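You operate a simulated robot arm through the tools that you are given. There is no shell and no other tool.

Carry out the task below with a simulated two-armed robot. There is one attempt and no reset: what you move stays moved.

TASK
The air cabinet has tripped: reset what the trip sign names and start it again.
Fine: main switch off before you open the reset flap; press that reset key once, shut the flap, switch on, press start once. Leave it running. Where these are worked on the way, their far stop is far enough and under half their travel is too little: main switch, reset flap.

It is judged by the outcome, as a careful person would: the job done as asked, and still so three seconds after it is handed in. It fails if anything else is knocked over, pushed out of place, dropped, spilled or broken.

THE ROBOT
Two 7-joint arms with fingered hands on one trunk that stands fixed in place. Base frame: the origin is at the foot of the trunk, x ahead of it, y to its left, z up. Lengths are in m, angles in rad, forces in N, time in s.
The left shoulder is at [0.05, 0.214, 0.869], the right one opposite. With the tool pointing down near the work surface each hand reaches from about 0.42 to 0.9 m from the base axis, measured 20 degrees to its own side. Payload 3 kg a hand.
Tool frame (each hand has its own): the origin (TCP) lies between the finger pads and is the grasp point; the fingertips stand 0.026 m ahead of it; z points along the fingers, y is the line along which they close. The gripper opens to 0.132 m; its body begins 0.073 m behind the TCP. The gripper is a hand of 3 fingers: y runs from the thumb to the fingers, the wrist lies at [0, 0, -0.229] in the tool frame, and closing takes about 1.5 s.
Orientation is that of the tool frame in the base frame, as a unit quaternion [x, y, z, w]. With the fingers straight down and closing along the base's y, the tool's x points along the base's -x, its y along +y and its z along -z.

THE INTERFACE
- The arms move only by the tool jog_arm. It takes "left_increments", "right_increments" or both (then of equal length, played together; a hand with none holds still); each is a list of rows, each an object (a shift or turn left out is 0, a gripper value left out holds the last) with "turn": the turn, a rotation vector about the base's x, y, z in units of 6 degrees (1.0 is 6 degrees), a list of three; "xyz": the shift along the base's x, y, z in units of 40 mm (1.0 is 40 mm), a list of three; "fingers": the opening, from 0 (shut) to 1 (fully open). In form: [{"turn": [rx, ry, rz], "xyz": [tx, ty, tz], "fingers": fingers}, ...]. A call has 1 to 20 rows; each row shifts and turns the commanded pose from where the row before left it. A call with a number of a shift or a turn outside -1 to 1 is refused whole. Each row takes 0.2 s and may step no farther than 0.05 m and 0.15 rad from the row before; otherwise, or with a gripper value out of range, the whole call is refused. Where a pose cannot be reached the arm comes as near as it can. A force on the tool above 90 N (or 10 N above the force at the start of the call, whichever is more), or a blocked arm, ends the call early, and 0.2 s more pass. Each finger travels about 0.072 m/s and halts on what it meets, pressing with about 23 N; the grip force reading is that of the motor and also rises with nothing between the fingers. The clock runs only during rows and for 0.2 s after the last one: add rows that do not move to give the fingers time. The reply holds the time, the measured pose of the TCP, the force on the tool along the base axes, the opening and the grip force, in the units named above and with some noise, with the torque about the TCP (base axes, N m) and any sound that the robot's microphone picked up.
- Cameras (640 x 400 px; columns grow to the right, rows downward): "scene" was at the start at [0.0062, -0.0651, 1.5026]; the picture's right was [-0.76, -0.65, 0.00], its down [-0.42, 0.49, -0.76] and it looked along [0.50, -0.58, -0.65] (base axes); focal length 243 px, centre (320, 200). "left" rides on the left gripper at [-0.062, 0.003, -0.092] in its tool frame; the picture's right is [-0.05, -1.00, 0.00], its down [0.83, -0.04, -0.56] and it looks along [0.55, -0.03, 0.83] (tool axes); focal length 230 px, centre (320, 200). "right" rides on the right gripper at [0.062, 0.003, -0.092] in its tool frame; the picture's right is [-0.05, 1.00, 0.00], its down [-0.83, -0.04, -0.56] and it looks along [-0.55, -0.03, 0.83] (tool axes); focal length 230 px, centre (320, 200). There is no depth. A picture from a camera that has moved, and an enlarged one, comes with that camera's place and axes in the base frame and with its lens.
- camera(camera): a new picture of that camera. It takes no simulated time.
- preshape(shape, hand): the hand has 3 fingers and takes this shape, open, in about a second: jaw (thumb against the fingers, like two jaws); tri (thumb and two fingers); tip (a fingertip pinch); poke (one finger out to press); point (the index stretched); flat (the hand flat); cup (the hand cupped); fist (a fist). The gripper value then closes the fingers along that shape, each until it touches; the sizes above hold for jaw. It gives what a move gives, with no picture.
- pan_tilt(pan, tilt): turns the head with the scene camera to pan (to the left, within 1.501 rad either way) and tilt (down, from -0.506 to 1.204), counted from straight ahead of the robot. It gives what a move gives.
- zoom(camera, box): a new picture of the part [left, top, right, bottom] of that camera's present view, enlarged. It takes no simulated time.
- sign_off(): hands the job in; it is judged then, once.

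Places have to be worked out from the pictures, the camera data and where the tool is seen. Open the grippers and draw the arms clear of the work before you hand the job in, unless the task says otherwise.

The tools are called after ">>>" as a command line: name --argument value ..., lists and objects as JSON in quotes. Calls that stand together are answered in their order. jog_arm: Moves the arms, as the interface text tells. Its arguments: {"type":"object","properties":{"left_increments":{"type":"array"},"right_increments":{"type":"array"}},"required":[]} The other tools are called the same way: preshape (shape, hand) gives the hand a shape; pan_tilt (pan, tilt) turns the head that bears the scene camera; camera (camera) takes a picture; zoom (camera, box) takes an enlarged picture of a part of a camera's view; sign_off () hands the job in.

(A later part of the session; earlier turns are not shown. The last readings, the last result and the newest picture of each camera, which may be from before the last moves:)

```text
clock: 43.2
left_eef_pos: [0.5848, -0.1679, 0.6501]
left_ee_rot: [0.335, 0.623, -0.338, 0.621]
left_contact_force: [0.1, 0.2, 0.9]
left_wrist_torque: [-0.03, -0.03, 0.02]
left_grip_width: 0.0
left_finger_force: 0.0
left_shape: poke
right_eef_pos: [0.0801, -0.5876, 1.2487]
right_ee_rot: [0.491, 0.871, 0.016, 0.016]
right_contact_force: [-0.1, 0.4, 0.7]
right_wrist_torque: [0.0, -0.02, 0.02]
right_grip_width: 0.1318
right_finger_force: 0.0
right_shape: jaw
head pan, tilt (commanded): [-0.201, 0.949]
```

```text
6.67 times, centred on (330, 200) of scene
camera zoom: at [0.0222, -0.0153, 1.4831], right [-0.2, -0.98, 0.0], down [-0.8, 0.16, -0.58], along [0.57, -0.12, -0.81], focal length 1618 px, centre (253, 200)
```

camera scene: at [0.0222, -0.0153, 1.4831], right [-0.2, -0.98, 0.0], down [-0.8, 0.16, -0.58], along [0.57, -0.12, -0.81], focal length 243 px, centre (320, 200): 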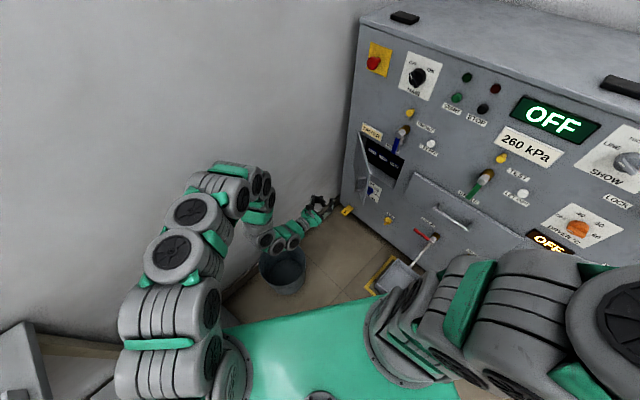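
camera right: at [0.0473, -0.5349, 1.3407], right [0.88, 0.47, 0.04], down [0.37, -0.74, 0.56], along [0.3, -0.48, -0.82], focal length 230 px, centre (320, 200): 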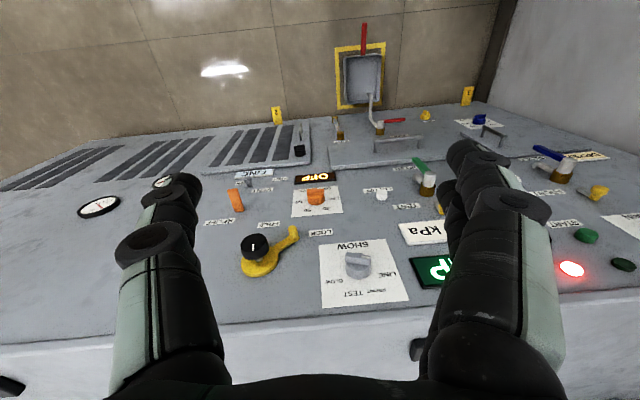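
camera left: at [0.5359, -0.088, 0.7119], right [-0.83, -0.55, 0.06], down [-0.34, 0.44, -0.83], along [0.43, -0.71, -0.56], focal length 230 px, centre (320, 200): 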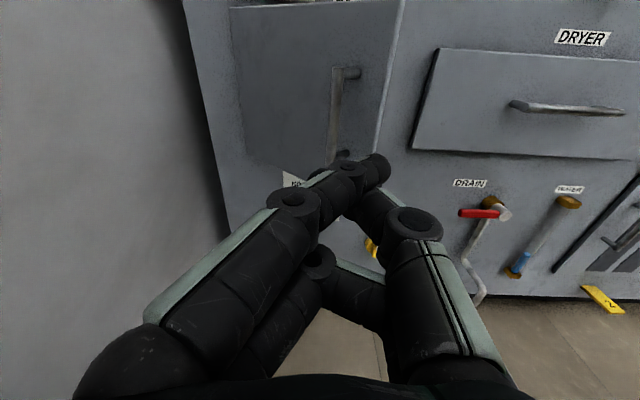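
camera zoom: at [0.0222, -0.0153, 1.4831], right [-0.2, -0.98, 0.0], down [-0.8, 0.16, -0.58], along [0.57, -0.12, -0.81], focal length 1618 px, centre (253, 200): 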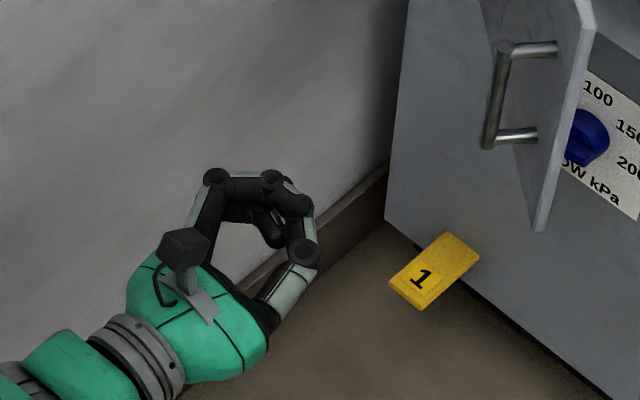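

This poke looks different from the first one (fingers jammed against the thumb); I command the fingers fully open in this shape and look again.

>>> jog_arm --left_increments '[{"fingers": 1.0}, {"xyz": [0, 0, 0]}, {"xyz": [0, 0, 0]}, {"xyz": [0, 0, 0]}, {"xyz": [0, 0, 0]}]'

>>> camera --camera "left"

>>> zoom --camera "scene" --box '[300, 170, 360, 230]'

```text
clock: 44.4
left_eef_pos: [0.5837, -0.1665, 0.6496]
left_ee_rot: [0.335, 0.623, -0.338, 0.62]
left_contact_force: [-0.6, 0.5, -0.1]
left_wrist_torque: [0.0, 0.01, 0.02]
left_grip_width: 0.0001
left_finger_force: 0.0
left_shape: poke
right_eef_pos: [0.0801, -0.5876, 1.2492]
right_ee_rot: [0.491, 0.871, 0.016, 0.017]
right_contact_force: [0.1, 0.5, -0.4]
right_wrist_torque: [0.03, 0.01, 0.01]
right_grip_width: 0.1319
right_finger_force: 0.1
right_shape: jaw
head pan, tilt (commanded): [-0.201, 0.949]
```

```text
taken
camera left: at [0.536, -0.0881, 0.7119], right [-0.84, -0.55, 0.06], down [-0.34, 0.44, -0.83], along [0.43, -0.71, -0.56], focal length 230 px, centre (320, 200)
```

left: 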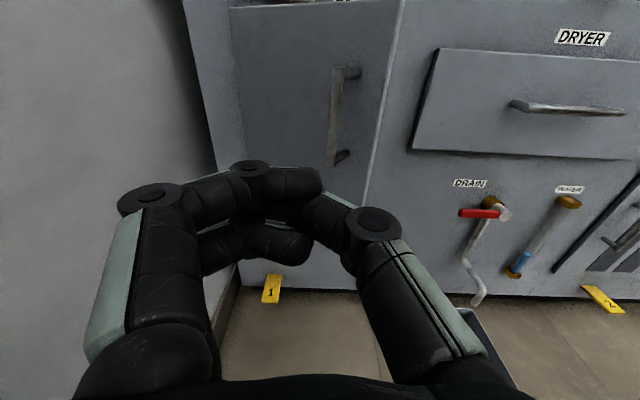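

```text
6.67 times, centred on (330, 200) of scene
camera zoom: at [0.0222, -0.0153, 1.4831], right [-0.2, -0.98, 0.0], down [-0.8, 0.16, -0.58], along [0.57, -0.12, -0.81], focal length 1618 px, centre (253, 200)
```

zoom: 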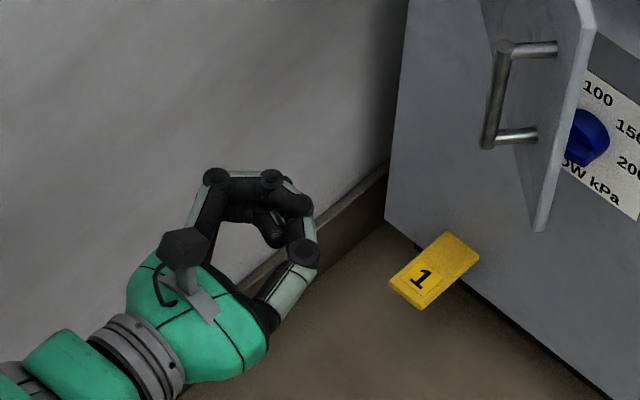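

The thumb is jammed under the fingers. I open to jaw and go to poke again, as worked the first time.

>>> preshape --shape "jaw" --hand "left"

>>> jog_arm --left_increments '[{"xyz": [0, 0, 0]}, {"xyz": [0, 0, 0]}]'

>>> preshape --shape "poke" --hand "left"

>>> jog_arm --left_increments '[{"xyz": [0, 0, 0]}, {"xyz": [0, 0, 0]}]'

>>> camera --camera "left"

>>> zoom --camera "scene" --box '[300, 170, 360, 230]'

```text
clock: 45.3
left_eef_pos: [0.584, -0.1676, 0.6507]
left_ee_rot: [0.336, 0.623, -0.338, 0.621]
left_contact_force: [0.2, 0.4, -0.1]
left_wrist_torque: [-0.05, -0.01, 0.03]
left_grip_width: 0.1319
left_finger_force: 0.0
left_shape: jaw
right_eef_pos: [0.0792, -0.5862, 1.2498]
right_ee_rot: [0.491, 0.871, 0.016, 0.017]
right_contact_force: [0.0, 0.5, 0.6]
right_wrist_torque: [0.0, -0.03, -0.03]
right_grip_width: 0.1321
right_finger_force: 0.0
right_shape: jaw
head pan, tilt (commanded): [-0.201, 0.949]
```

```text
clock: 45.9
left_eef_pos: [0.5845, -0.1672, 0.6504]
left_ee_rot: [0.335, 0.623, -0.338, 0.621]
left_contact_force: [-0.1, -0.3, 0.5]
left_wrist_torque: [-0.01, -0.03, 0.05]
left_grip_width: 0.132
left_finger_force: 0.1
left_shape: jaw
right_eef_pos: [0.0805, -0.5879, 1.2492]
right_ee_rot: [0.492, 0.87, 0.015, 0.017]
right_contact_force: [0.3, -0.4, -0.6]
right_wrist_torque: [-0.03, 0.0, 0.02]
right_grip_width: 0.132
right_finger_force: 0.1
right_shape: jaw
head pan, tilt (commanded): [-0.201, 0.949]
```

```text
clock: 46.8
left_eef_pos: [0.5841, -0.1668, 0.6501]
left_ee_rot: [0.334, 0.624, -0.337, 0.621]
left_contact_force: [0.4, 0.6, -0.2]
left_wrist_torque: [0.02, 0.02, -0.02]
left_grip_width: 0.0002
left_finger_force: 0.1
left_shape: poke
right_eef_pos: [0.0802, -0.5867, 1.2491]
right_ee_rot: [0.491, 0.871, 0.016, 0.018]
right_contact_force: [-0.2, 0.6, 1.6]
right_wrist_torque: [-0.01, -0.03, 0.02]
right_grip_width: 0.1319
right_finger_force: 0.0
right_shape: jaw
head pan, tilt (commanded): [-0.201, 0.949]
```

```text
clock: 47.4
left_eef_pos: [0.5855, -0.1681, 0.6503]
left_ee_rot: [0.334, 0.624, -0.337, 0.621]
left_contact_force: [-0.4, -0.4, 0.2]
left_wrist_torque: [0.02, 0.03, -0.01]
left_grip_width: 0.0
left_finger_force: 0.0
left_shape: poke
right_eef_pos: [0.0803, -0.5878, 1.2497]
right_ee_rot: [0.491, 0.871, 0.015, 0.017]
right_contact_force: [-0.7, 0.3, 0.4]
right_wrist_torque: [0.0, 0.03, 0.02]
right_grip_width: 0.1318
right_finger_force: 0.2
right_shape: jaw
head pan, tilt (commanded): [-0.201, 0.949]
```

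```text
taken
camera left: at [0.536, -0.088, 0.7119], right [-0.83, -0.55, 0.06], down [-0.34, 0.44, -0.83], along [0.43, -0.71, -0.56], focal length 230 px, centre (320, 200)
```

left: 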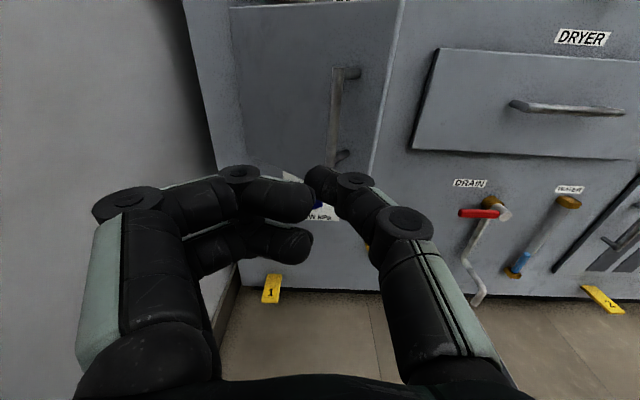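

```text
6.67 times, centred on (330, 200) of scene
camera zoom: at [0.0222, -0.0153, 1.4831], right [-0.2, -0.98, 0.0], down [-0.8, 0.16, -0.58], along [0.57, -0.12, -0.81], focal length 1618 px, centre (253, 200)
```

zoom: 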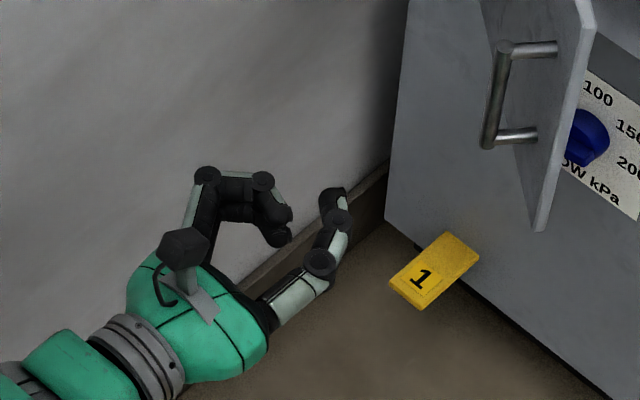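

Poke is proper now: the thumb tip lies on the tool axis about 26 mm ahead of the TCP. I go around the flap's free edge to the right, then forward to just outside the recess.

>>> jog_arm --left_increments '[{"xyz": [-0.823, -0.541, 0]}, {"xyz": [-0.823, -0.541, 0]}, {"xyz": [-0.823, -0.541, 0]}, {"xyz": [-0.823, -0.541, 0]}, {"xyz": [-0.823, -0.541, 0]}, {"xyz": [0.549, -0.836, 0]}, {"xyz": [0.549, -0.836, 0]}, {"xyz": [0.549, -0.836, 0]}, {"xyz": [0.549, -0.836, 0]}, {"xyz": [0.549, -0.836, 0]}]'

>>> camera --camera "left"

>>> zoom --camera "scene" --box '[320, 110, 450, 220]'

```text
clock: 49.6
left_eef_pos: [0.5294, -0.443, 0.6485]
left_ee_rot: [0.334, 0.624, -0.337, 0.621]
left_contact_force: [0.5, 0.0, 0.0]
left_wrist_torque: [0.01, -0.02, -0.01]
left_grip_width: 0.0
left_finger_force: 0.1
left_shape: poke
right_eef_pos: [0.0809, -0.5877, 1.2494]
right_ee_rot: [0.491, 0.871, 0.015, 0.017]
right_contact_force: [0.7, -0.2, 0.5]
right_wrist_torque: [0.0, 0.02, 0.0]
right_grip_width: 0.1319
right_finger_force: 0.0
right_shape: jaw
head pan, tilt (commanded): [-0.201, 0.949]
```

```text
taken
camera left: at [0.4823, -0.3641, 0.7108], right [-0.84, -0.55, 0.06], down [-0.34, 0.44, -0.83], along [0.43, -0.71, -0.56], focal length 230 px, centre (320, 200)
```

left: 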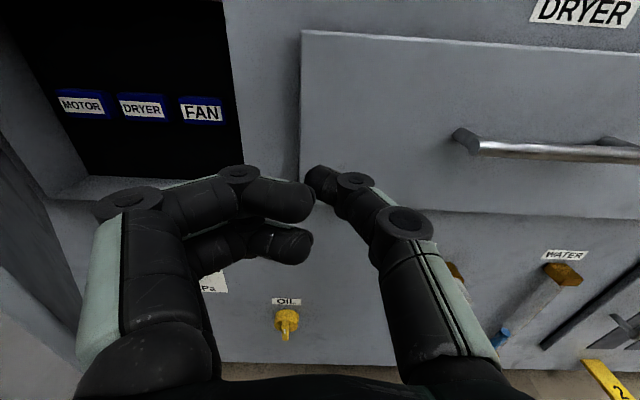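

```text
3.64 times, centred on (385, 165) of scene
camera zoom: at [0.0221, -0.0154, 1.4831], right [-0.2, -0.98, 0.0], down [-0.8, 0.16, -0.58], along [0.57, -0.12, -0.81], focal length 883 px, centre (84, 327)
```

zoom: 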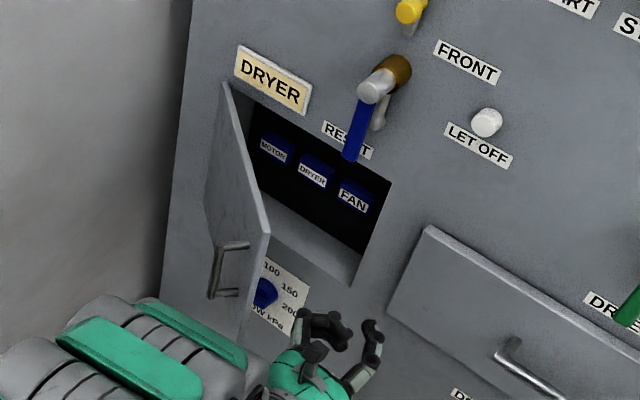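

Keys located: MOTOR u≈0.473, DRYER u≈0.404, FAN u≈0.338, all at z≈0.643 and about 5 cm deep (n≈0.85). Now I push the flap wider open by sliding the hand left against its inner side.

>>> jog_arm --left_increments '[{"xyz": [0.585, 0.384, 0]}, {"xyz": [0.585, 0.384, 0]}, {"xyz": [0.585, 0.384, 0]}, {"xyz": [0.502, 0.33, 0]}, {"xyz": [0.502, 0.33, 0]}, {"xyz": [0.502, 0.33, 0]}, {"xyz": [0.502, 0.33, 0]}]'

>>> camera --camera "left"

>>> zoom --camera "scene" --box '[310, 110, 440, 220]'

```text
clock: 50.5
left_eef_pos: [0.5809, -0.4093, 0.6446]
left_ee_rot: [0.349, 0.617, -0.35, 0.612]
left_contact_force: [-39.5, 2.8, 8.5]
left_wrist_torque: [0.51, -0.42, 2.35]
left_grip_width: 0.0
left_finger_force: 0.0
left_shape: poke
right_eef_pos: [0.0791, -0.5868, 1.2497]
right_ee_rot: [0.492, 0.87, 0.014, 0.018]
right_contact_force: [0.5, -0.6, -0.8]
right_wrist_torque: [-0.03, -0.01, -0.01]
right_grip_width: 0.1318
right_finger_force: 0.0
right_shape: jaw
head pan, tilt (commanded): [-0.201, 0.949]
stopped in row 4 (left hand): the force on the tool passed its limit at 109 N (the readings are from after the stop); the commanded pose is now the measured one
```

```text
taken
camera left: at [0.5358, -0.3274, 0.7066], right [-0.86, -0.51, 0.06], down [-0.33, 0.46, -0.83], along [0.4, -0.73, -0.56], focal length 230 px, centre (320, 200)
```

left: 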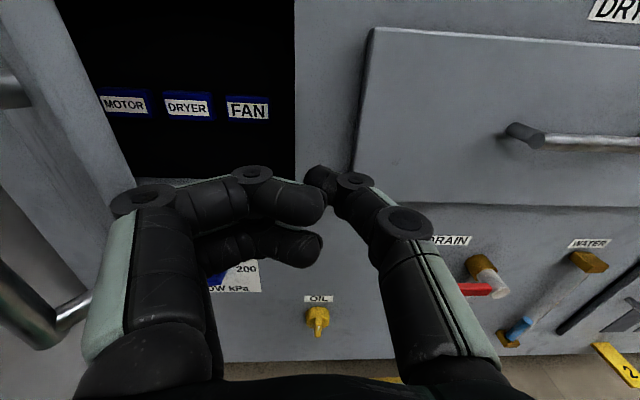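

```text
3.64 times, centred on (375, 165) of scene
camera zoom: at [0.0217, -0.0152, 1.4831], right [-0.2, -0.98, 0.0], down [-0.8, 0.16, -0.58], along [0.57, -0.12, -0.81], focal length 883 px, centre (120, 327)
```

zoom: 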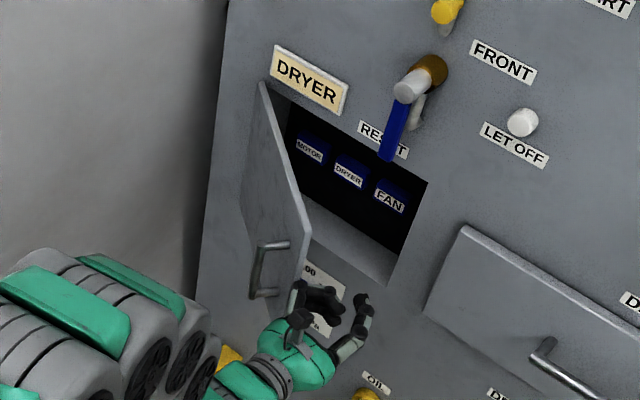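

The finger met the flap's free edge end-on and friction jammed it (force along the flap). The flap edge must be carried along its arc, so I now move left and back toward me together, following the opening direction.

>>> jog_arm --left_increments '[{"xyz": [-0.04, 0.2, 0]}, {"xyz": [0.107, 0.489, 0]}, {"xyz": [0.107, 0.489, 0]}, {"xyz": [0.206, 0.52, 0]}]'

>>> camera --camera "left"

>>> zoom --camera "scene" --box '[310, 110, 440, 220]'

```text
clock: 51.4
left_eef_pos: [0.5901, -0.3513, 0.6437]
left_ee_rot: [0.35, 0.619, -0.351, 0.61]
left_contact_force: [-17.5, 6.4, 2.4]
left_wrist_torque: [0.16, -0.23, 1.23]
left_grip_width: 0.0002
left_finger_force: 0.0
left_shape: poke
right_eef_pos: [0.0818, -0.5874, 1.2503]
right_ee_rot: [0.49, 0.871, 0.015, 0.018]
right_contact_force: [0.1, -0.2, -0.2]
right_wrist_torque: [0.0, 0.01, 0.0]
right_grip_width: 0.1322
right_finger_force: 0.1
right_shape: jaw
head pan, tilt (commanded): [-0.201, 0.949]
stopped in row 4 (left hand): the force on the tool passed its limit at 96 N (the readings are from after the stop); the commanded pose is now the measured one
```

```text
taken
camera left: at [0.5461, -0.27, 0.7053], right [-0.86, -0.51, 0.06], down [-0.33, 0.46, -0.82], along [0.39, -0.73, -0.56], focal length 230 px, centre (320, 200)
```

left: 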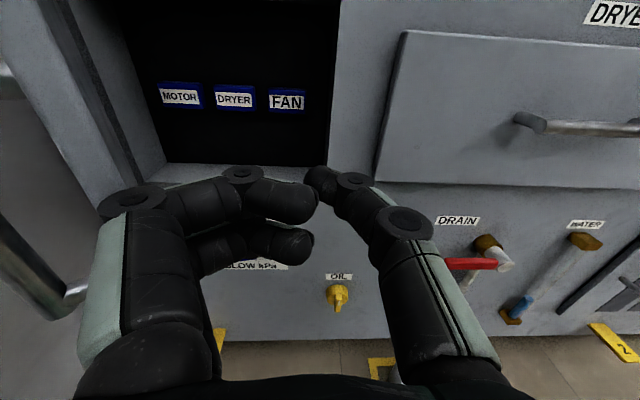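

```text
3.64 times, centred on (375, 165) of scene
camera zoom: at [0.0221, -0.0152, 1.4831], right [-0.2, -0.98, 0.0], down [-0.8, 0.16, -0.58], along [0.57, -0.12, -0.81], focal length 883 px, centre (120, 327)
```

zoom: 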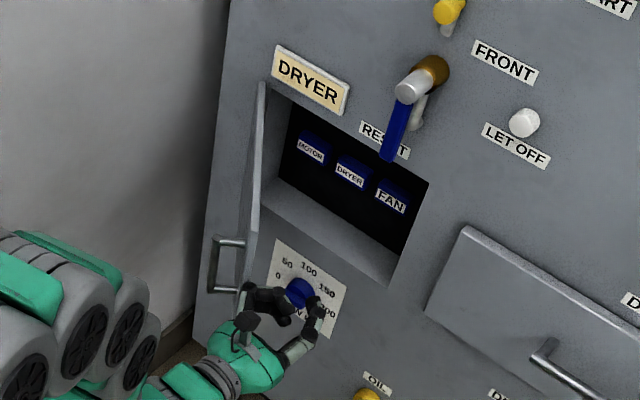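

The flap is now about 55° open; the force is again along the flap, so my path was cutting slightly inside its arc. I relieve that and continue with a slightly wider arc.

>>> jog_arm --left_increments '[{"xyz": [-0.19, 0.07, 0]}, {"xyz": [0.102, 0.301, 0]}, {"xyz": [0.102, 0.301, 0]}, {"xyz": [0.102, 0.301, 0]}, {"xyz": [0.143, 0.285, 0]}, {"xyz": [0.143, 0.285, 0]}, {"xyz": [0.143, 0.285, 0]}]'

>>> camera --camera "left"

>>> zoom --camera "scene" --box '[310, 110, 440, 220]'

```text
clock: 53.0
left_eef_pos: [0.6151, -0.2777, 0.6444]
left_ee_rot: [0.349, 0.618, -0.35, 0.611]
left_contact_force: [0.5, 0.9, 0.4]
left_wrist_torque: [-0.03, -0.01, 0.0]
left_grip_width: 0.0
left_finger_force: 0.1
left_shape: poke
right_eef_pos: [0.0802, -0.5869, 1.2495]
right_ee_rot: [0.491, 0.871, 0.015, 0.017]
right_contact_force: [-0.6, 0.2, 0.6]
right_wrist_torque: [0.02, 0.0, 0.02]
right_grip_width: 0.1318
right_finger_force: 0.0
right_shape: jaw
head pan, tilt (commanded): [-0.201, 0.949]
```

```text
taken
camera left: at [0.5702, -0.1968, 0.7068], right [-0.86, -0.51, 0.06], down [-0.33, 0.46, -0.83], along [0.4, -0.73, -0.56], focal length 230 px, centre (320, 200)
```

left: 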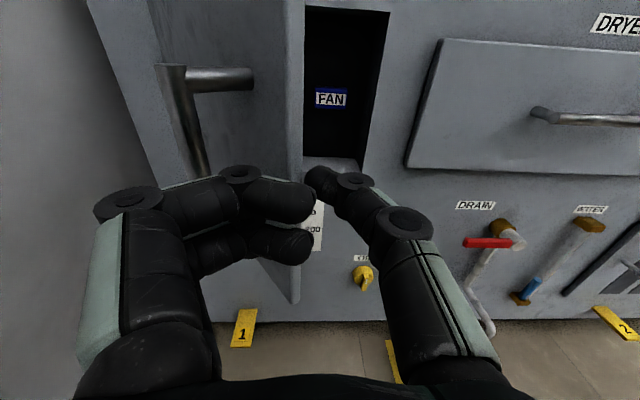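

```text
3.64 times, centred on (375, 165) of scene
camera zoom: at [0.0222, -0.0153, 1.4831], right [-0.2, -0.98, 0.0], down [-0.8, 0.16, -0.58], along [0.57, -0.12, -0.81], focal length 883 px, centre (120, 327)
```

zoom: 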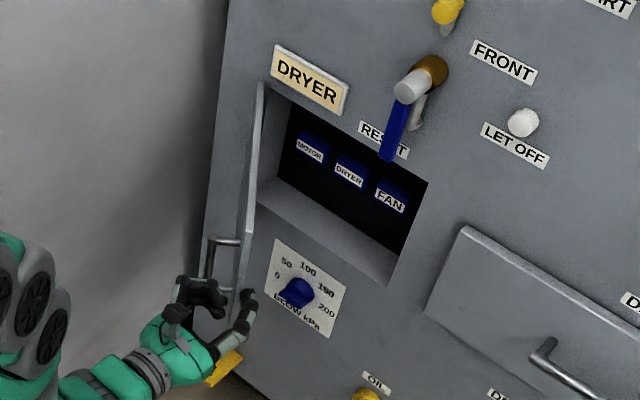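

The hand slipped off around the edge, leaving the flap about 55° open. I'll go back around it with the hand yawed to lie along the flap's inside, so it can push face-on.

>>> jog_arm --left_increments '[{"xyz": [-0.412, 0.627, 0]}, {"xyz": [-0.412, 0.627, 0]}, {"xyz": [-0.784, -0.515, 0]}, {"xyz": [-0.784, -0.515, 0], "turn": [0, 0, 0.92]}, {"xyz": [-0.784, -0.515, 0], "turn": [0, 0, 0.92]}, {"xyz": [-0.784, -0.515, 0], "turn": [0, 0, 0.92]}, {"turn": [0, 0, 0.92]}, {"turn": [0, 0, 0.92]}, {"turn": [0, 0, 0.92]}]'

>>> camera --camera "left"

>>> zoom --camera "scene" --box '[310, 110, 470, 240]'

```text
clock: 55.2
left_eef_pos: [0.4946, -0.2779, 0.6451]
left_ee_rot: [0.128, 0.697, -0.134, 0.693]
left_contact_force: [0.3, 0.7, -0.7]
left_wrist_torque: [-0.02, 0.0, 0.03]
left_grip_width: 0.0001
left_finger_force: 0.0
left_shape: poke
right_eef_pos: [0.0812, -0.5863, 1.2498]
right_ee_rot: [0.491, 0.871, 0.015, 0.018]
right_contact_force: [0.7, 0.1, -0.2]
right_wrist_torque: [0.0, -0.03, 0.0]
right_grip_width: 0.1318
right_finger_force: 0.0
right_shape: jaw
head pan, tilt (commanded): [-0.201, 0.949]
stopped in row 9 (left hand): the arm was blocked; the commanded pose is now the measured one
```

```text
taken
camera left: at [0.4096, -0.2408, 0.7069], right [-0.37, -0.93, 0.06], down [-0.54, 0.16, -0.83], along [0.76, -0.34, -0.56], focal length 230 px, centre (320, 200)
```

left: 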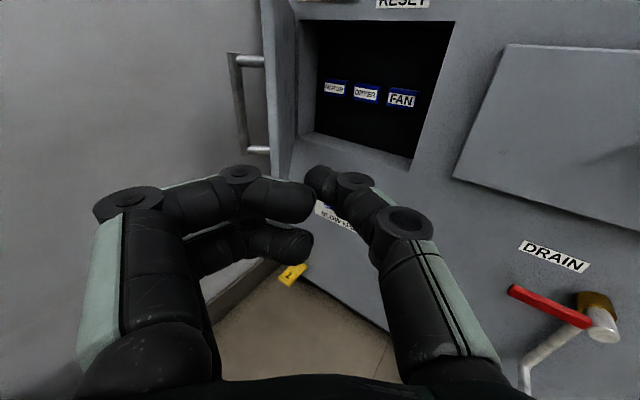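

```text
3.08 times, centred on (390, 175) of scene
camera zoom: at [0.0221, -0.0153, 1.4831], right [-0.2, -0.98, 0.0], down [-0.8, 0.16, -0.58], along [0.57, -0.12, -0.81], focal length 747 px, centre (105, 277)
```

zoom: 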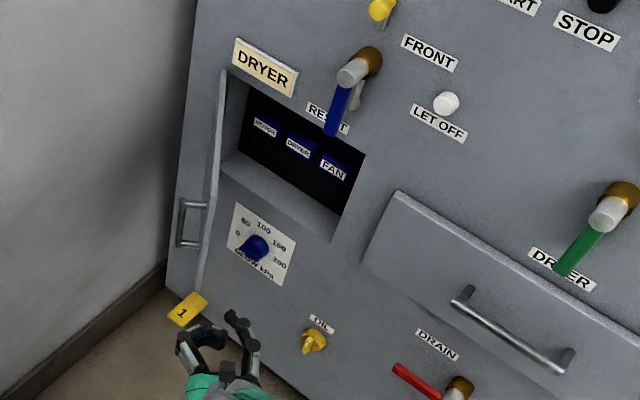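

The hand is yawed 35° now (the last row stalled near the trunk, harmless). I advance past the free edge into the space behind the flap.

>>> jog_arm --left_increments '[{"xyz": [0.71, -0.79, 0]}, {"xyz": [0.71, -0.79, 0]}, {"xyz": [0.71, -0.79, 0]}, {"xyz": [0.84, -0.385, 0]}, {"xyz": [0.84, -0.385, 0]}, {"xyz": [0.84, -0.385, 0]}]'

>>> camera --camera "left"

>>> zoom --camera "scene" --box '[310, 110, 470, 240]'

```text
clock: 56.6
left_eef_pos: [0.678, -0.4187, 0.6439]
left_ee_rot: [0.13, 0.698, -0.136, 0.691]
left_contact_force: [-0.2, -0.2, 0.0]
left_wrist_torque: [0.03, 0.01, 0.05]
left_grip_width: 0.0002
left_finger_force: 0.0
left_shape: poke
right_eef_pos: [0.0807, -0.5871, 1.2491]
right_ee_rot: [0.491, 0.871, 0.016, 0.017]
right_contact_force: [0.0, -0.1, -0.4]
right_wrist_torque: [-0.02, 0.0, 0.0]
right_grip_width: 0.1318
right_finger_force: 0.1
right_shape: jaw
head pan, tilt (commanded): [-0.201, 0.949]
```

```text
taken
camera left: at [0.5934, -0.382, 0.7067], right [-0.37, -0.93, 0.06], down [-0.54, 0.16, -0.83], along [0.76, -0.34, -0.56], focal length 230 px, centre (320, 200)
```

left: 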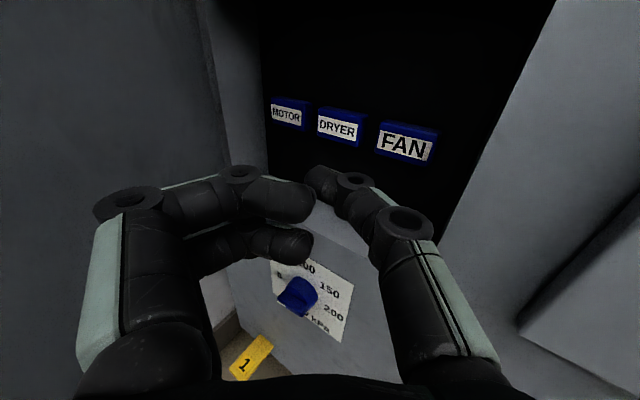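

```text
3.08 times, centred on (390, 175) of scene
camera zoom: at [0.0221, -0.0153, 1.4831], right [-0.2, -0.98, 0.0], down [-0.8, 0.16, -0.58], along [0.57, -0.12, -0.81], focal length 747 px, centre (105, 277)
```

zoom: 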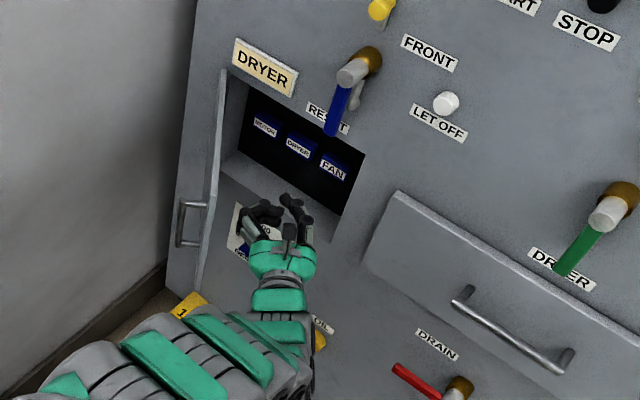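

The hand now lies along the flap's inner face with the keys in view beyond. I push the flap open, moving left and out along its arc and turning with it.

>>> jog_arm --left_increments '[{"xyz": [0.264, 0.578, 0]}, {"xyz": [0.264, 0.578, 0]}, {"xyz": [0.055, 0.39, 0], "turn": [0, 0, -0.83]}, {"xyz": [0.055, 0.39, 0], "turn": [0, 0, -0.83]}, {"xyz": [0.115, 0.375, 0], "turn": [0, 0, -0.83]}, {"xyz": [0.115, 0.375, 0], "turn": [0, 0, -0.83]}]'

>>> camera --camera "left"

>>> zoom --camera "scene" --box '[310, 110, 470, 240]'

```text
clock: 58.0
left_eef_pos: [0.7124, -0.3112, 0.6453]
left_ee_rot: [0.25, 0.663, -0.254, 0.658]
left_contact_force: [-0.3, 0.6, -0.2]
left_wrist_torque: [0.01, -0.02, -0.02]
left_grip_width: 0.0002
left_finger_force: 0.1
left_shape: poke
right_eef_pos: [0.0797, -0.5872, 1.2507]
right_ee_rot: [0.491, 0.871, 0.016, 0.016]
right_contact_force: [-0.3, 0.1, -0.2]
right_wrist_torque: [-0.04, 0.01, 0.01]
right_grip_width: 0.132
right_finger_force: 0.1
right_shape: jaw
head pan, tilt (commanded): [-0.201, 0.949]
```

```text
taken
camera left: at [0.646, -0.2489, 0.7078], right [-0.67, -0.74, 0.06], down [-0.45, 0.33, -0.83], along [0.6, -0.58, -0.56], focal length 230 px, centre (320, 200)
```

left: 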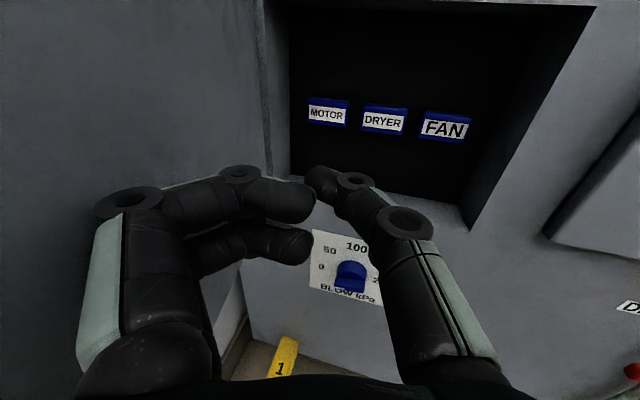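

```text
3.08 times, centred on (390, 175) of scene
camera zoom: at [0.0221, -0.0153, 1.4831], right [-0.2, -0.98, 0.0], down [-0.8, 0.16, -0.58], along [0.57, -0.12, -0.81], focal length 747 px, centre (105, 277)
```

zoom: 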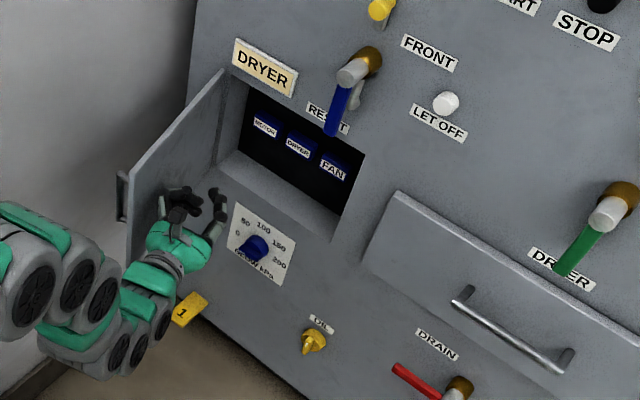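

The flap stands at about 80°, well past half. Combining three views the DRYER key's face is at u≈0.398, z≈0.64, n≈0.842; I line the thumb tip up with it and advance to about 2 cm short.

>>> jog_arm --left_increments '[{"xyz": [-0.73, -0.48, -0.1]}, {"xyz": [0.511, -0.779, -0.13]}, {"xyz": [0.511, -0.779, 0]}, {"xyz": [0.511, -0.779, 0]}, {"xyz": [0.511, -0.779, 0]}]'

>>> camera --camera "left"

>>> zoom --camera "scene" --box '[330, 110, 430, 200]'

```text
clock: 59.2
left_eef_pos: [0.7546, -0.4405, 0.6405]
left_ee_rot: [0.248, 0.664, -0.252, 0.659]
left_contact_force: [-0.4, -0.7, 0.1]
left_wrist_torque: [0.01, -0.01, 0.03]
left_grip_width: 0.0
left_finger_force: 0.0
left_shape: poke
left hand out of reach, approached as far as the arm can: row 5
right_eef_pos: [0.0807, -0.5876, 1.2495]
right_ee_rot: [0.491, 0.871, 0.016, 0.017]
right_contact_force: [0.0, -0.5, 0.0]
right_wrist_torque: [-0.02, -0.05, -0.01]
right_grip_width: 0.1318
right_finger_force: 0.0
right_shape: jaw
head pan, tilt (commanded): [-0.201, 0.949]
```

```text
taken
camera left: at [0.6883, -0.3758, 0.7023], right [-0.66, -0.75, 0.06], down [-0.45, 0.33, -0.83], along [0.6, -0.57, -0.56], focal length 230 px, centre (320, 200)
```

left: 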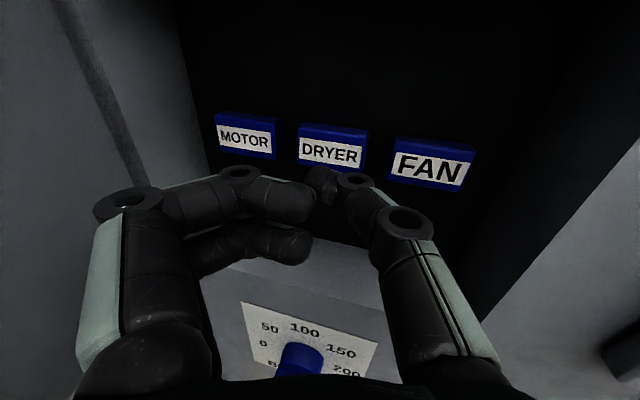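

```text
4.44 times, centred on (380, 155) of scene
camera zoom: at [0.0222, -0.0153, 1.4831], right [-0.2, -0.98, 0.0], down [-0.8, 0.16, -0.58], along [0.57, -0.12, -0.81], focal length 1079 px, centre (53, 400)
```

zoom: 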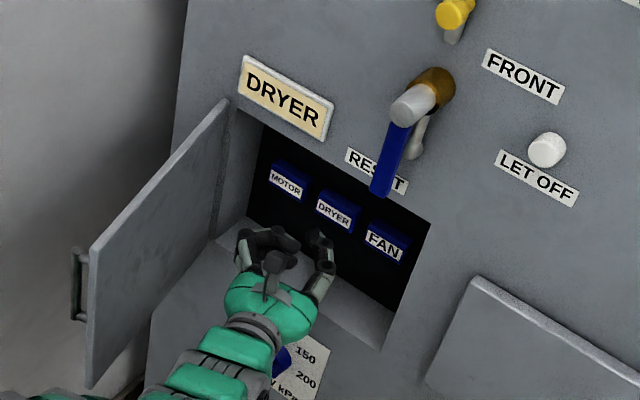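

The left arm is at its reach limit here, the thumb tip still about 3.5 cm short of the key. I back out to free space and see whether the flat hand, with stretched fingers, reaches further.

>>> jog_arm --left_increments '[{"xyz": [-0.5, 0.76, 0.1]}, {"xyz": [-0.5, 0.76, 0.1]}, {"xyz": [-0.6, 0.6, 0]}, {"xyz": [-0.7, 0.4, 0]}, {"xyz": [-0.7, 0.3, 0]}]'

>>> preshape --shape "flat" --hand "left"

>>> camera --camera "left"

>>> zoom --camera "scene" --box '[310, 120, 430, 220]'

```text
clock: 60.4
left_eef_pos: [0.6339, -0.3276, 0.6517]
left_ee_rot: [0.249, 0.664, -0.254, 0.658]
left_contact_force: [-0.4, 0.8, -0.5]
left_wrist_torque: [0.0, 0.0, 0.0]
left_grip_width: 0.0
left_finger_force: 0.1
left_shape: poke
right_eef_pos: [0.0808, -0.5867, 1.2491]
right_ee_rot: [0.491, 0.871, 0.015, 0.017]
right_contact_force: [-0.2, 0.2, 0.3]
right_wrist_torque: [-0.02, 0.02, 0.0]
right_grip_width: 0.132
right_finger_force: 0.0
right_shape: jaw
head pan, tilt (commanded): [-0.201, 0.949]
```

```text
clock: 61.3
left_eef_pos: [0.6339, -0.3277, 0.6515]
left_ee_rot: [0.249, 0.663, -0.253, 0.659]
left_contact_force: [-0.4, 0.0, -0.2]
left_wrist_torque: [-0.03, -0.02, 0.03]
left_grip_width: 0.0
left_finger_force: 0.1
left_shape: flat
right_eef_pos: [0.0796, -0.5872, 1.2492]
right_ee_rot: [0.491, 0.871, 0.016, 0.017]
right_contact_force: [0.0, -0.8, -0.4]
right_wrist_torque: [-0.05, -0.01, 0.01]
right_grip_width: 0.1318
right_finger_force: 0.2
right_shape: jaw
head pan, tilt (commanded): [-0.201, 0.949]
```

```text
taken
camera left: at [0.5674, -0.2636, 0.7126], right [-0.66, -0.75, 0.06], down [-0.45, 0.33, -0.83], along [0.6, -0.58, -0.56], focal length 230 px, centre (320, 200)
```

left: 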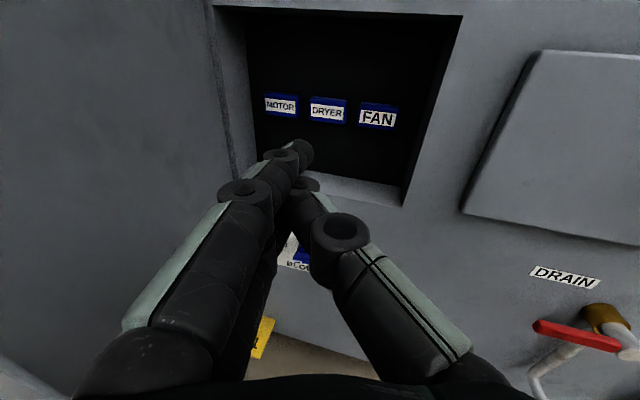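

```text
4.00 times, centred on (370, 170) of scene
camera zoom: at [0.0222, -0.0153, 1.4831], right [-0.2, -0.98, 0.0], down [-0.8, 0.16, -0.58], along [0.57, -0.12, -0.81], focal length 971 px, centre (120, 320)
```

zoom: 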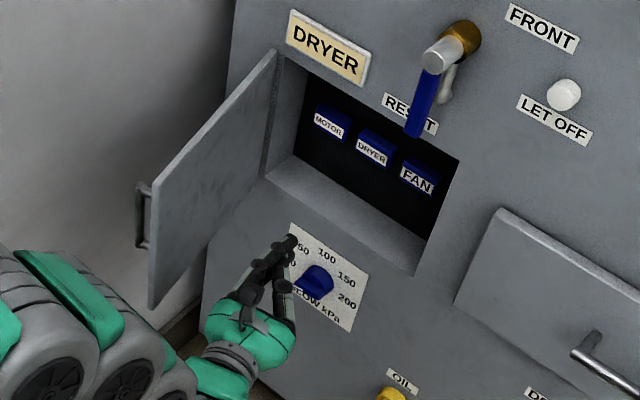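

The flat hand reaches no further, so the DRYER key must be pressed with the right arm, whose shoulder is nearer. I first take the left arm back up and out of the way by the route it came.

>>> jog_arm --left_increments '[{"xyz": [-0.549, 0.836, 0], "turn": [0, 0, -0.85]}, {"xyz": [-0.549, 0.836, 0.3], "turn": [0, 0, -0.85]}, {"xyz": [0, 0, 1], "turn": [0, 0, -0.8]}, {"xyz": [0, 0, 1]}, {"xyz": [0, 0, 1]}, {"xyz": [0, 0, 1]}, {"xyz": [0, 0, 1]}, {"xyz": [0, 0, 1]}, {"xyz": [0, 0, 1]}, {"xyz": [0, 0, 1]}, {"xyz": [0, 0, 1]}, {"xyz": [0, 0, 1]}, {"xyz": [0, 0, 1]}, {"xyz": [0, 0, 0.8]}]'

>>> preshape --shape "jaw" --hand "left"

>>> camera --camera "left"

```text
clock: 64.3
left_eef_pos: [0.5895, -0.26, 1.135]
left_ee_rot: [0.334, 0.625, -0.337, 0.62]
left_contact_force: [0.5, 0.3, 0.2]
left_wrist_torque: [-0.03, -0.05, -0.01]
left_grip_width: 0.0
left_finger_force: 0.1
left_shape: flat
right_eef_pos: [0.0805, -0.587, 1.2479]
right_ee_rot: [0.491, 0.871, 0.015, 0.017]
right_contact_force: [-0.1, -0.2, -0.3]
right_wrist_torque: [-0.02, -0.01, 0.0]
right_grip_width: 0.132
right_finger_force: 0.1
right_shape: jaw
head pan, tilt (commanded): [-0.201, 0.949]
```

```text
clock: 65.2
left_eef_pos: [0.5894, -0.2586, 1.1336]
left_ee_rot: [0.334, 0.625, -0.338, 0.62]
left_contact_force: [0.3, -0.8, 0.7]
left_wrist_torque: [0.0, -0.04, 0.02]
left_grip_width: 0.1319
left_finger_force: 0.0
left_shape: jaw
right_eef_pos: [0.0795, -0.5875, 1.2508]
right_ee_rot: [0.491, 0.871, 0.016, 0.018]
right_contact_force: [-0.6, -0.4, -0.1]
right_wrist_torque: [-0.02, -0.01, -0.03]
right_grip_width: 0.1318
right_finger_force: 0.1
right_shape: jaw
head pan, tilt (commanded): [-0.201, 0.949]
```

```text
taken
camera left: at [0.5417, -0.1806, 1.1958], right [-0.83, -0.55, 0.06], down [-0.35, 0.44, -0.83], along [0.43, -0.71, -0.56], focal length 230 px, centre (320, 200)
```

left: 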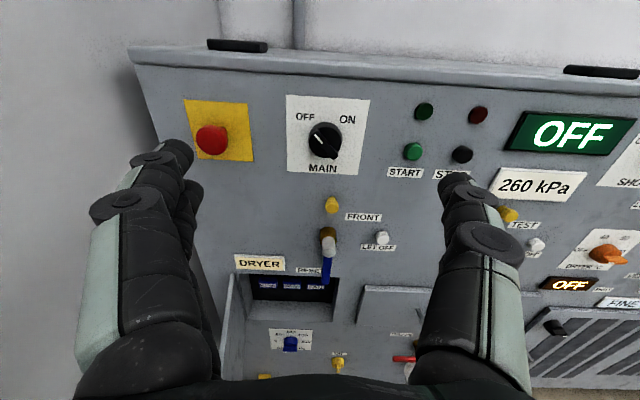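

The left hand is back up at switch height, flap still open below. Now I fold it back to its side.

>>> jog_arm --left_increments '[{"xyz": [-0.287, 0.487, 0.09], "turn": [0.836, 0.549, 0]}, {"xyz": [-0.287, 0.487, 0.09], "turn": [0.836, 0.549, 0]}, {"xyz": [-0.287, 0.487, 0.09], "turn": [0.836, 0.549, 0]}, {"xyz": [-0.287, 0.487, 0.09], "turn": [0.836, 0.549, 0]}, {"xyz": [-0.287, 0.487, 0.09], "turn": [0.836, 0.549, 0]}, {"xyz": [-0.287, 0.487, 0.09], "turn": [0.836, 0.549, 0]}, {"xyz": [-0.287, 0.487, 0.09], "turn": [0.836, 0.549, 0]}, {"xyz": [-0.287, 0.487, 0.09], "turn": [0.836, 0.549, 0]}, {"xyz": [-0.287, 0.487, 0.09], "turn": [0.836, 0.549, 0]}, {"xyz": [-0.287, 0.487, 0.09], "turn": [0.836, 0.549, 0]}, {"xyz": [-0.287, 0.487, 0.09], "turn": [0.836, 0.549, 0]}, {"xyz": [-0.287, 0.487, 0.09], "turn": [0.836, 0.549, 0]}, {"xyz": [-0.287, 0.487, 0.09], "turn": [0.836, 0.549, 0]}, {"xyz": [-0.287, 0.487, 0.09], "turn": [0.836, 0.549, 0]}, {"xyz": [-0.287, 0.487, 0.09], "turn": [0.836, 0.549, 0]}, {"xyz": [-0.48, 0.88, 0]}, {"xyz": [-0.48, 0.88, 0]}, {"xyz": [-0.48, 0.88, 0]}, {"xyz": [-0.48, 0.88, 0]}, {"xyz": [-0.48, 0.88, 0]}]'

>>> camera --camera "scene"

```text
clock: 69.4
left_eef_pos: [0.3201, 0.2086, 1.1877]
left_ee_rot: [0.472, 0.882, 0.003, 0.0]
left_contact_force: [0.3, 0.6, -0.8]
left_wrist_torque: [-0.01, 0.02, 0.04]
left_grip_width: 0.1322
left_finger_force: 0.1
left_shape: jaw
right_eef_pos: [0.0812, -0.5873, 1.2484]
right_ee_rot: [0.492, 0.871, 0.015, 0.017]
right_contact_force: [-0.2, 0.1, -0.4]
right_wrist_torque: [0.02, 0.02, 0.0]
right_grip_width: 0.132
right_finger_force: 0.0
right_shape: jaw
head pan, tilt (commanded): [-0.201, 0.949]
```

```text
taken
camera scene: at [0.0221, -0.0153, 1.4831], right [-0.2, -0.98, 0.0], down [-0.8, 0.16, -0.58], along [0.57, -0.12, -0.81], focal length 243 px, centre (320, 200)
```

scene: 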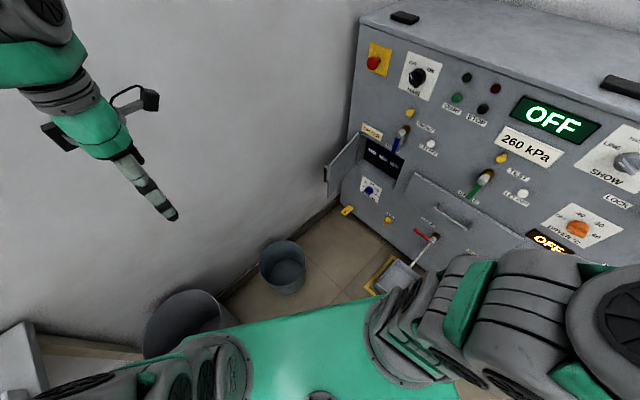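

The left arm is clear. Now the right hand comes across in front of the panel, well back from it (n≈0.46), descending while still pointing down.

>>> jog_arm --right_increments '[{"xyz": [0.755, 0.656, -0.5]}, {"xyz": [0.755, 0.656, -0.5]}, {"xyz": [0.755, 0.656, -0.5]}, {"xyz": [0.755, 0.656, -0.5]}, {"xyz": [0.755, 0.656, -0.5]}, {"xyz": [0.755, 0.656, -0.5]}, {"xyz": [0.755, 0.656, -0.5]}, {"xyz": [0.755, 0.656, -0.5]}]'

>>> camera --camera "scene"

>>> camera --camera "right"

```text
clock: 71.2
left_eef_pos: [0.321, 0.2069, 1.1875]
left_ee_rot: [0.472, 0.882, 0.002, -0.002]
left_contact_force: [0.3, -0.5, -0.8]
left_wrist_torque: [-0.02, 0.01, -0.01]
left_grip_width: 0.1319
left_finger_force: 0.2
left_shape: jaw
right_eef_pos: [0.3245, -0.3765, 1.0898]
right_ee_rot: [0.492, 0.871, 0.015, 0.018]
right_contact_force: [-0.1, 0.2, -0.3]
right_wrist_torque: [-0.02, -0.01, -0.01]
right_grip_width: 0.1319
right_finger_force: 0.0
right_shape: jaw
head pan, tilt (commanded): [-0.201, 0.949]
```

```text
taken
camera scene: at [0.0222, -0.0153, 1.4831], right [-0.2, -0.98, 0.0], down [-0.8, 0.16, -0.58], along [0.57, -0.12, -0.81], focal length 243 px, centre (320, 200)
```

scene: 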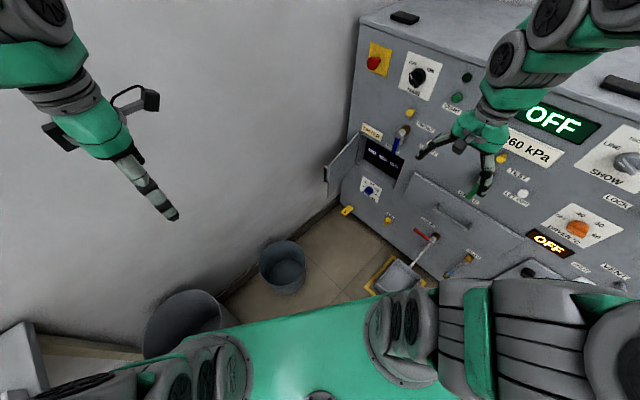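

```text
taken
camera right: at [0.2919, -0.3237, 1.1795], right [0.88, 0.47, 0.04], down [0.37, -0.74, 0.57], along [0.3, -0.48, -0.82], focal length 230 px, centre (320, 200)
```

right: 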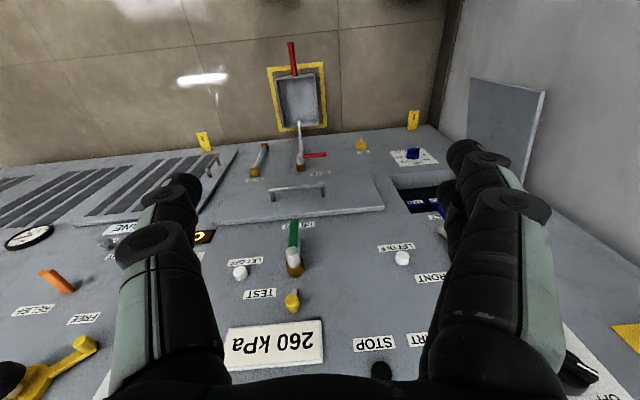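

Elbow is up and to the right, no conflicts. I continue to a point about 0.2 m in front of the recess, still pointing down.

>>> jog_arm --right_increments '[{"xyz": [0.764, 0.181, -0.6]}, {"xyz": [0.764, 0.181, -0.6]}, {"xyz": [0.764, 0.181, -0.6]}, {"xyz": [0.764, 0.181, -0.6]}, {"xyz": [0.764, 0.181, -0.6]}, {"xyz": [0.764, 0.181, -0.6]}, {"xyz": [0.764, 0.181, -0.6]}, {"xyz": [0.764, 0.181, -0.6]}, {"xyz": [0.764, 0.181, -0.6]}, {"xyz": [0.764, 0.181, -0.6]}]'

>>> camera --camera "scene"

>>> camera --camera "right"

```text
clock: 73.4
left_eef_pos: [0.3194, 0.208, 1.1881]
left_ee_rot: [0.472, 0.881, 0.002, -0.001]
left_contact_force: [-0.3, -0.6, 0.4]
left_wrist_torque: [0.02, 0.0, -0.01]
left_grip_width: 0.1319
left_finger_force: 0.1
left_shape: jaw
right_eef_pos: [0.6247, -0.3074, 0.8484]
right_ee_rot: [0.491, 0.871, 0.015, 0.016]
right_contact_force: [-0.7, -0.5, -0.7]
right_wrist_torque: [0.01, 0.01, 0.02]
right_grip_width: 0.1321
right_finger_force: 0.0
right_shape: jaw
head pan, tilt (commanded): [-0.201, 0.949]
```

```text
taken
camera scene: at [0.0222, -0.0153, 1.4831], right [-0.2, -0.98, 0.0], down [-0.8, 0.16, -0.58], along [0.57, -0.12, -0.81], focal length 243 px, centre (320, 200)
```

scene: 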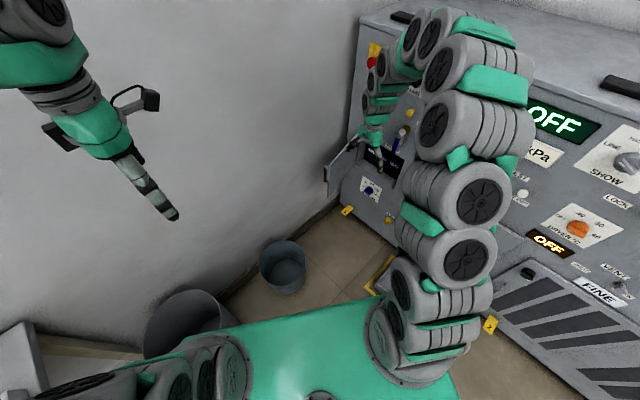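

```text
taken
camera right: at [0.5938, -0.2551, 0.9394], right [0.88, 0.47, 0.04], down [0.37, -0.74, 0.56], along [0.3, -0.48, -0.82], focal length 230 px, centre (320, 200)
```

right: 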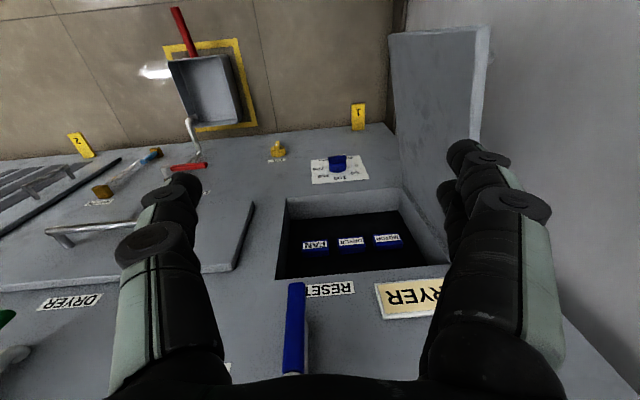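

The right hand hangs in front of the recess. Now I pitch it forward to point at the panel while lowering to key height, still about 0.2 m out.

>>> jog_arm --right_increments '[{"xyz": [0.046, -0.01, -0.313], "turn": [-0.836, -0.549, 0]}, {"xyz": [0.046, -0.01, -0.313], "turn": [-0.836, -0.549, 0]}, {"xyz": [0.046, -0.01, -0.313], "turn": [-0.836, -0.549, 0]}, {"xyz": [0.046, -0.01, -0.313], "turn": [-0.836, -0.549, 0]}, {"xyz": [0.046, -0.01, -0.313], "turn": [-0.836, -0.549, 0]}, {"xyz": [0.046, -0.01, -0.313], "turn": [-0.836, -0.549, 0]}, {"xyz": [0.046, -0.01, -0.313], "turn": [-0.836, -0.549, 0]}, {"xyz": [0.046, -0.01, -0.313], "turn": [-0.836, -0.549, 0]}, {"xyz": [0.046, -0.01, -0.313], "turn": [-0.836, -0.549, 0]}, {"xyz": [0.046, -0.01, -0.313], "turn": [-0.836, -0.549, 0]}]'

>>> camera --camera "scene"

>>> camera --camera "right"

```text
clock: 75.6
left_eef_pos: [0.3208, 0.208, 1.1882]
left_ee_rot: [0.471, 0.882, 0.001, -0.001]
left_contact_force: [0.0, 0.0, -0.4]
left_wrist_torque: [-0.02, -0.02, -0.01]
left_grip_width: 0.1323
left_finger_force: 0.2
left_shape: jaw
right_eef_pos: [0.6369, -0.3146, 0.7329]
right_ee_rot: [0.426, 0.766, -0.216, 0.43]
right_contact_force: [0.3, -0.1, 0.0]
right_wrist_torque: [-0.02, 0.02, 0.02]
right_grip_width: 0.132
right_finger_force: 0.1
right_shape: jaw
right hand out of reach, approached as far as the arm can: row 8, 9
head pan, tilt (commanded): [-0.201, 0.949]
```

```text
taken
camera scene: at [0.0222, -0.0153, 1.4831], right [-0.2, -0.98, 0.0], down [-0.8, 0.16, -0.58], along [0.57, -0.12, -0.81], focal length 243 px, centre (320, 200)
```

scene: 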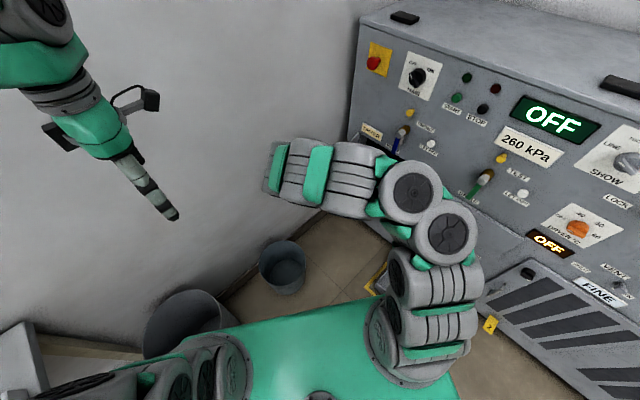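

```text
taken
camera right: at [0.5797, -0.2213, 0.73], right [0.85, 0.52, 0.08], down [-0.08, -0.02, 1.0], along [0.52, -0.86, 0.02], focal length 230 px, centre (320, 200)
```

right: 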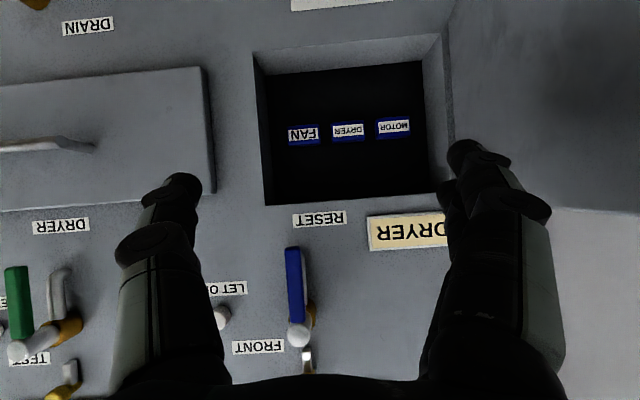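

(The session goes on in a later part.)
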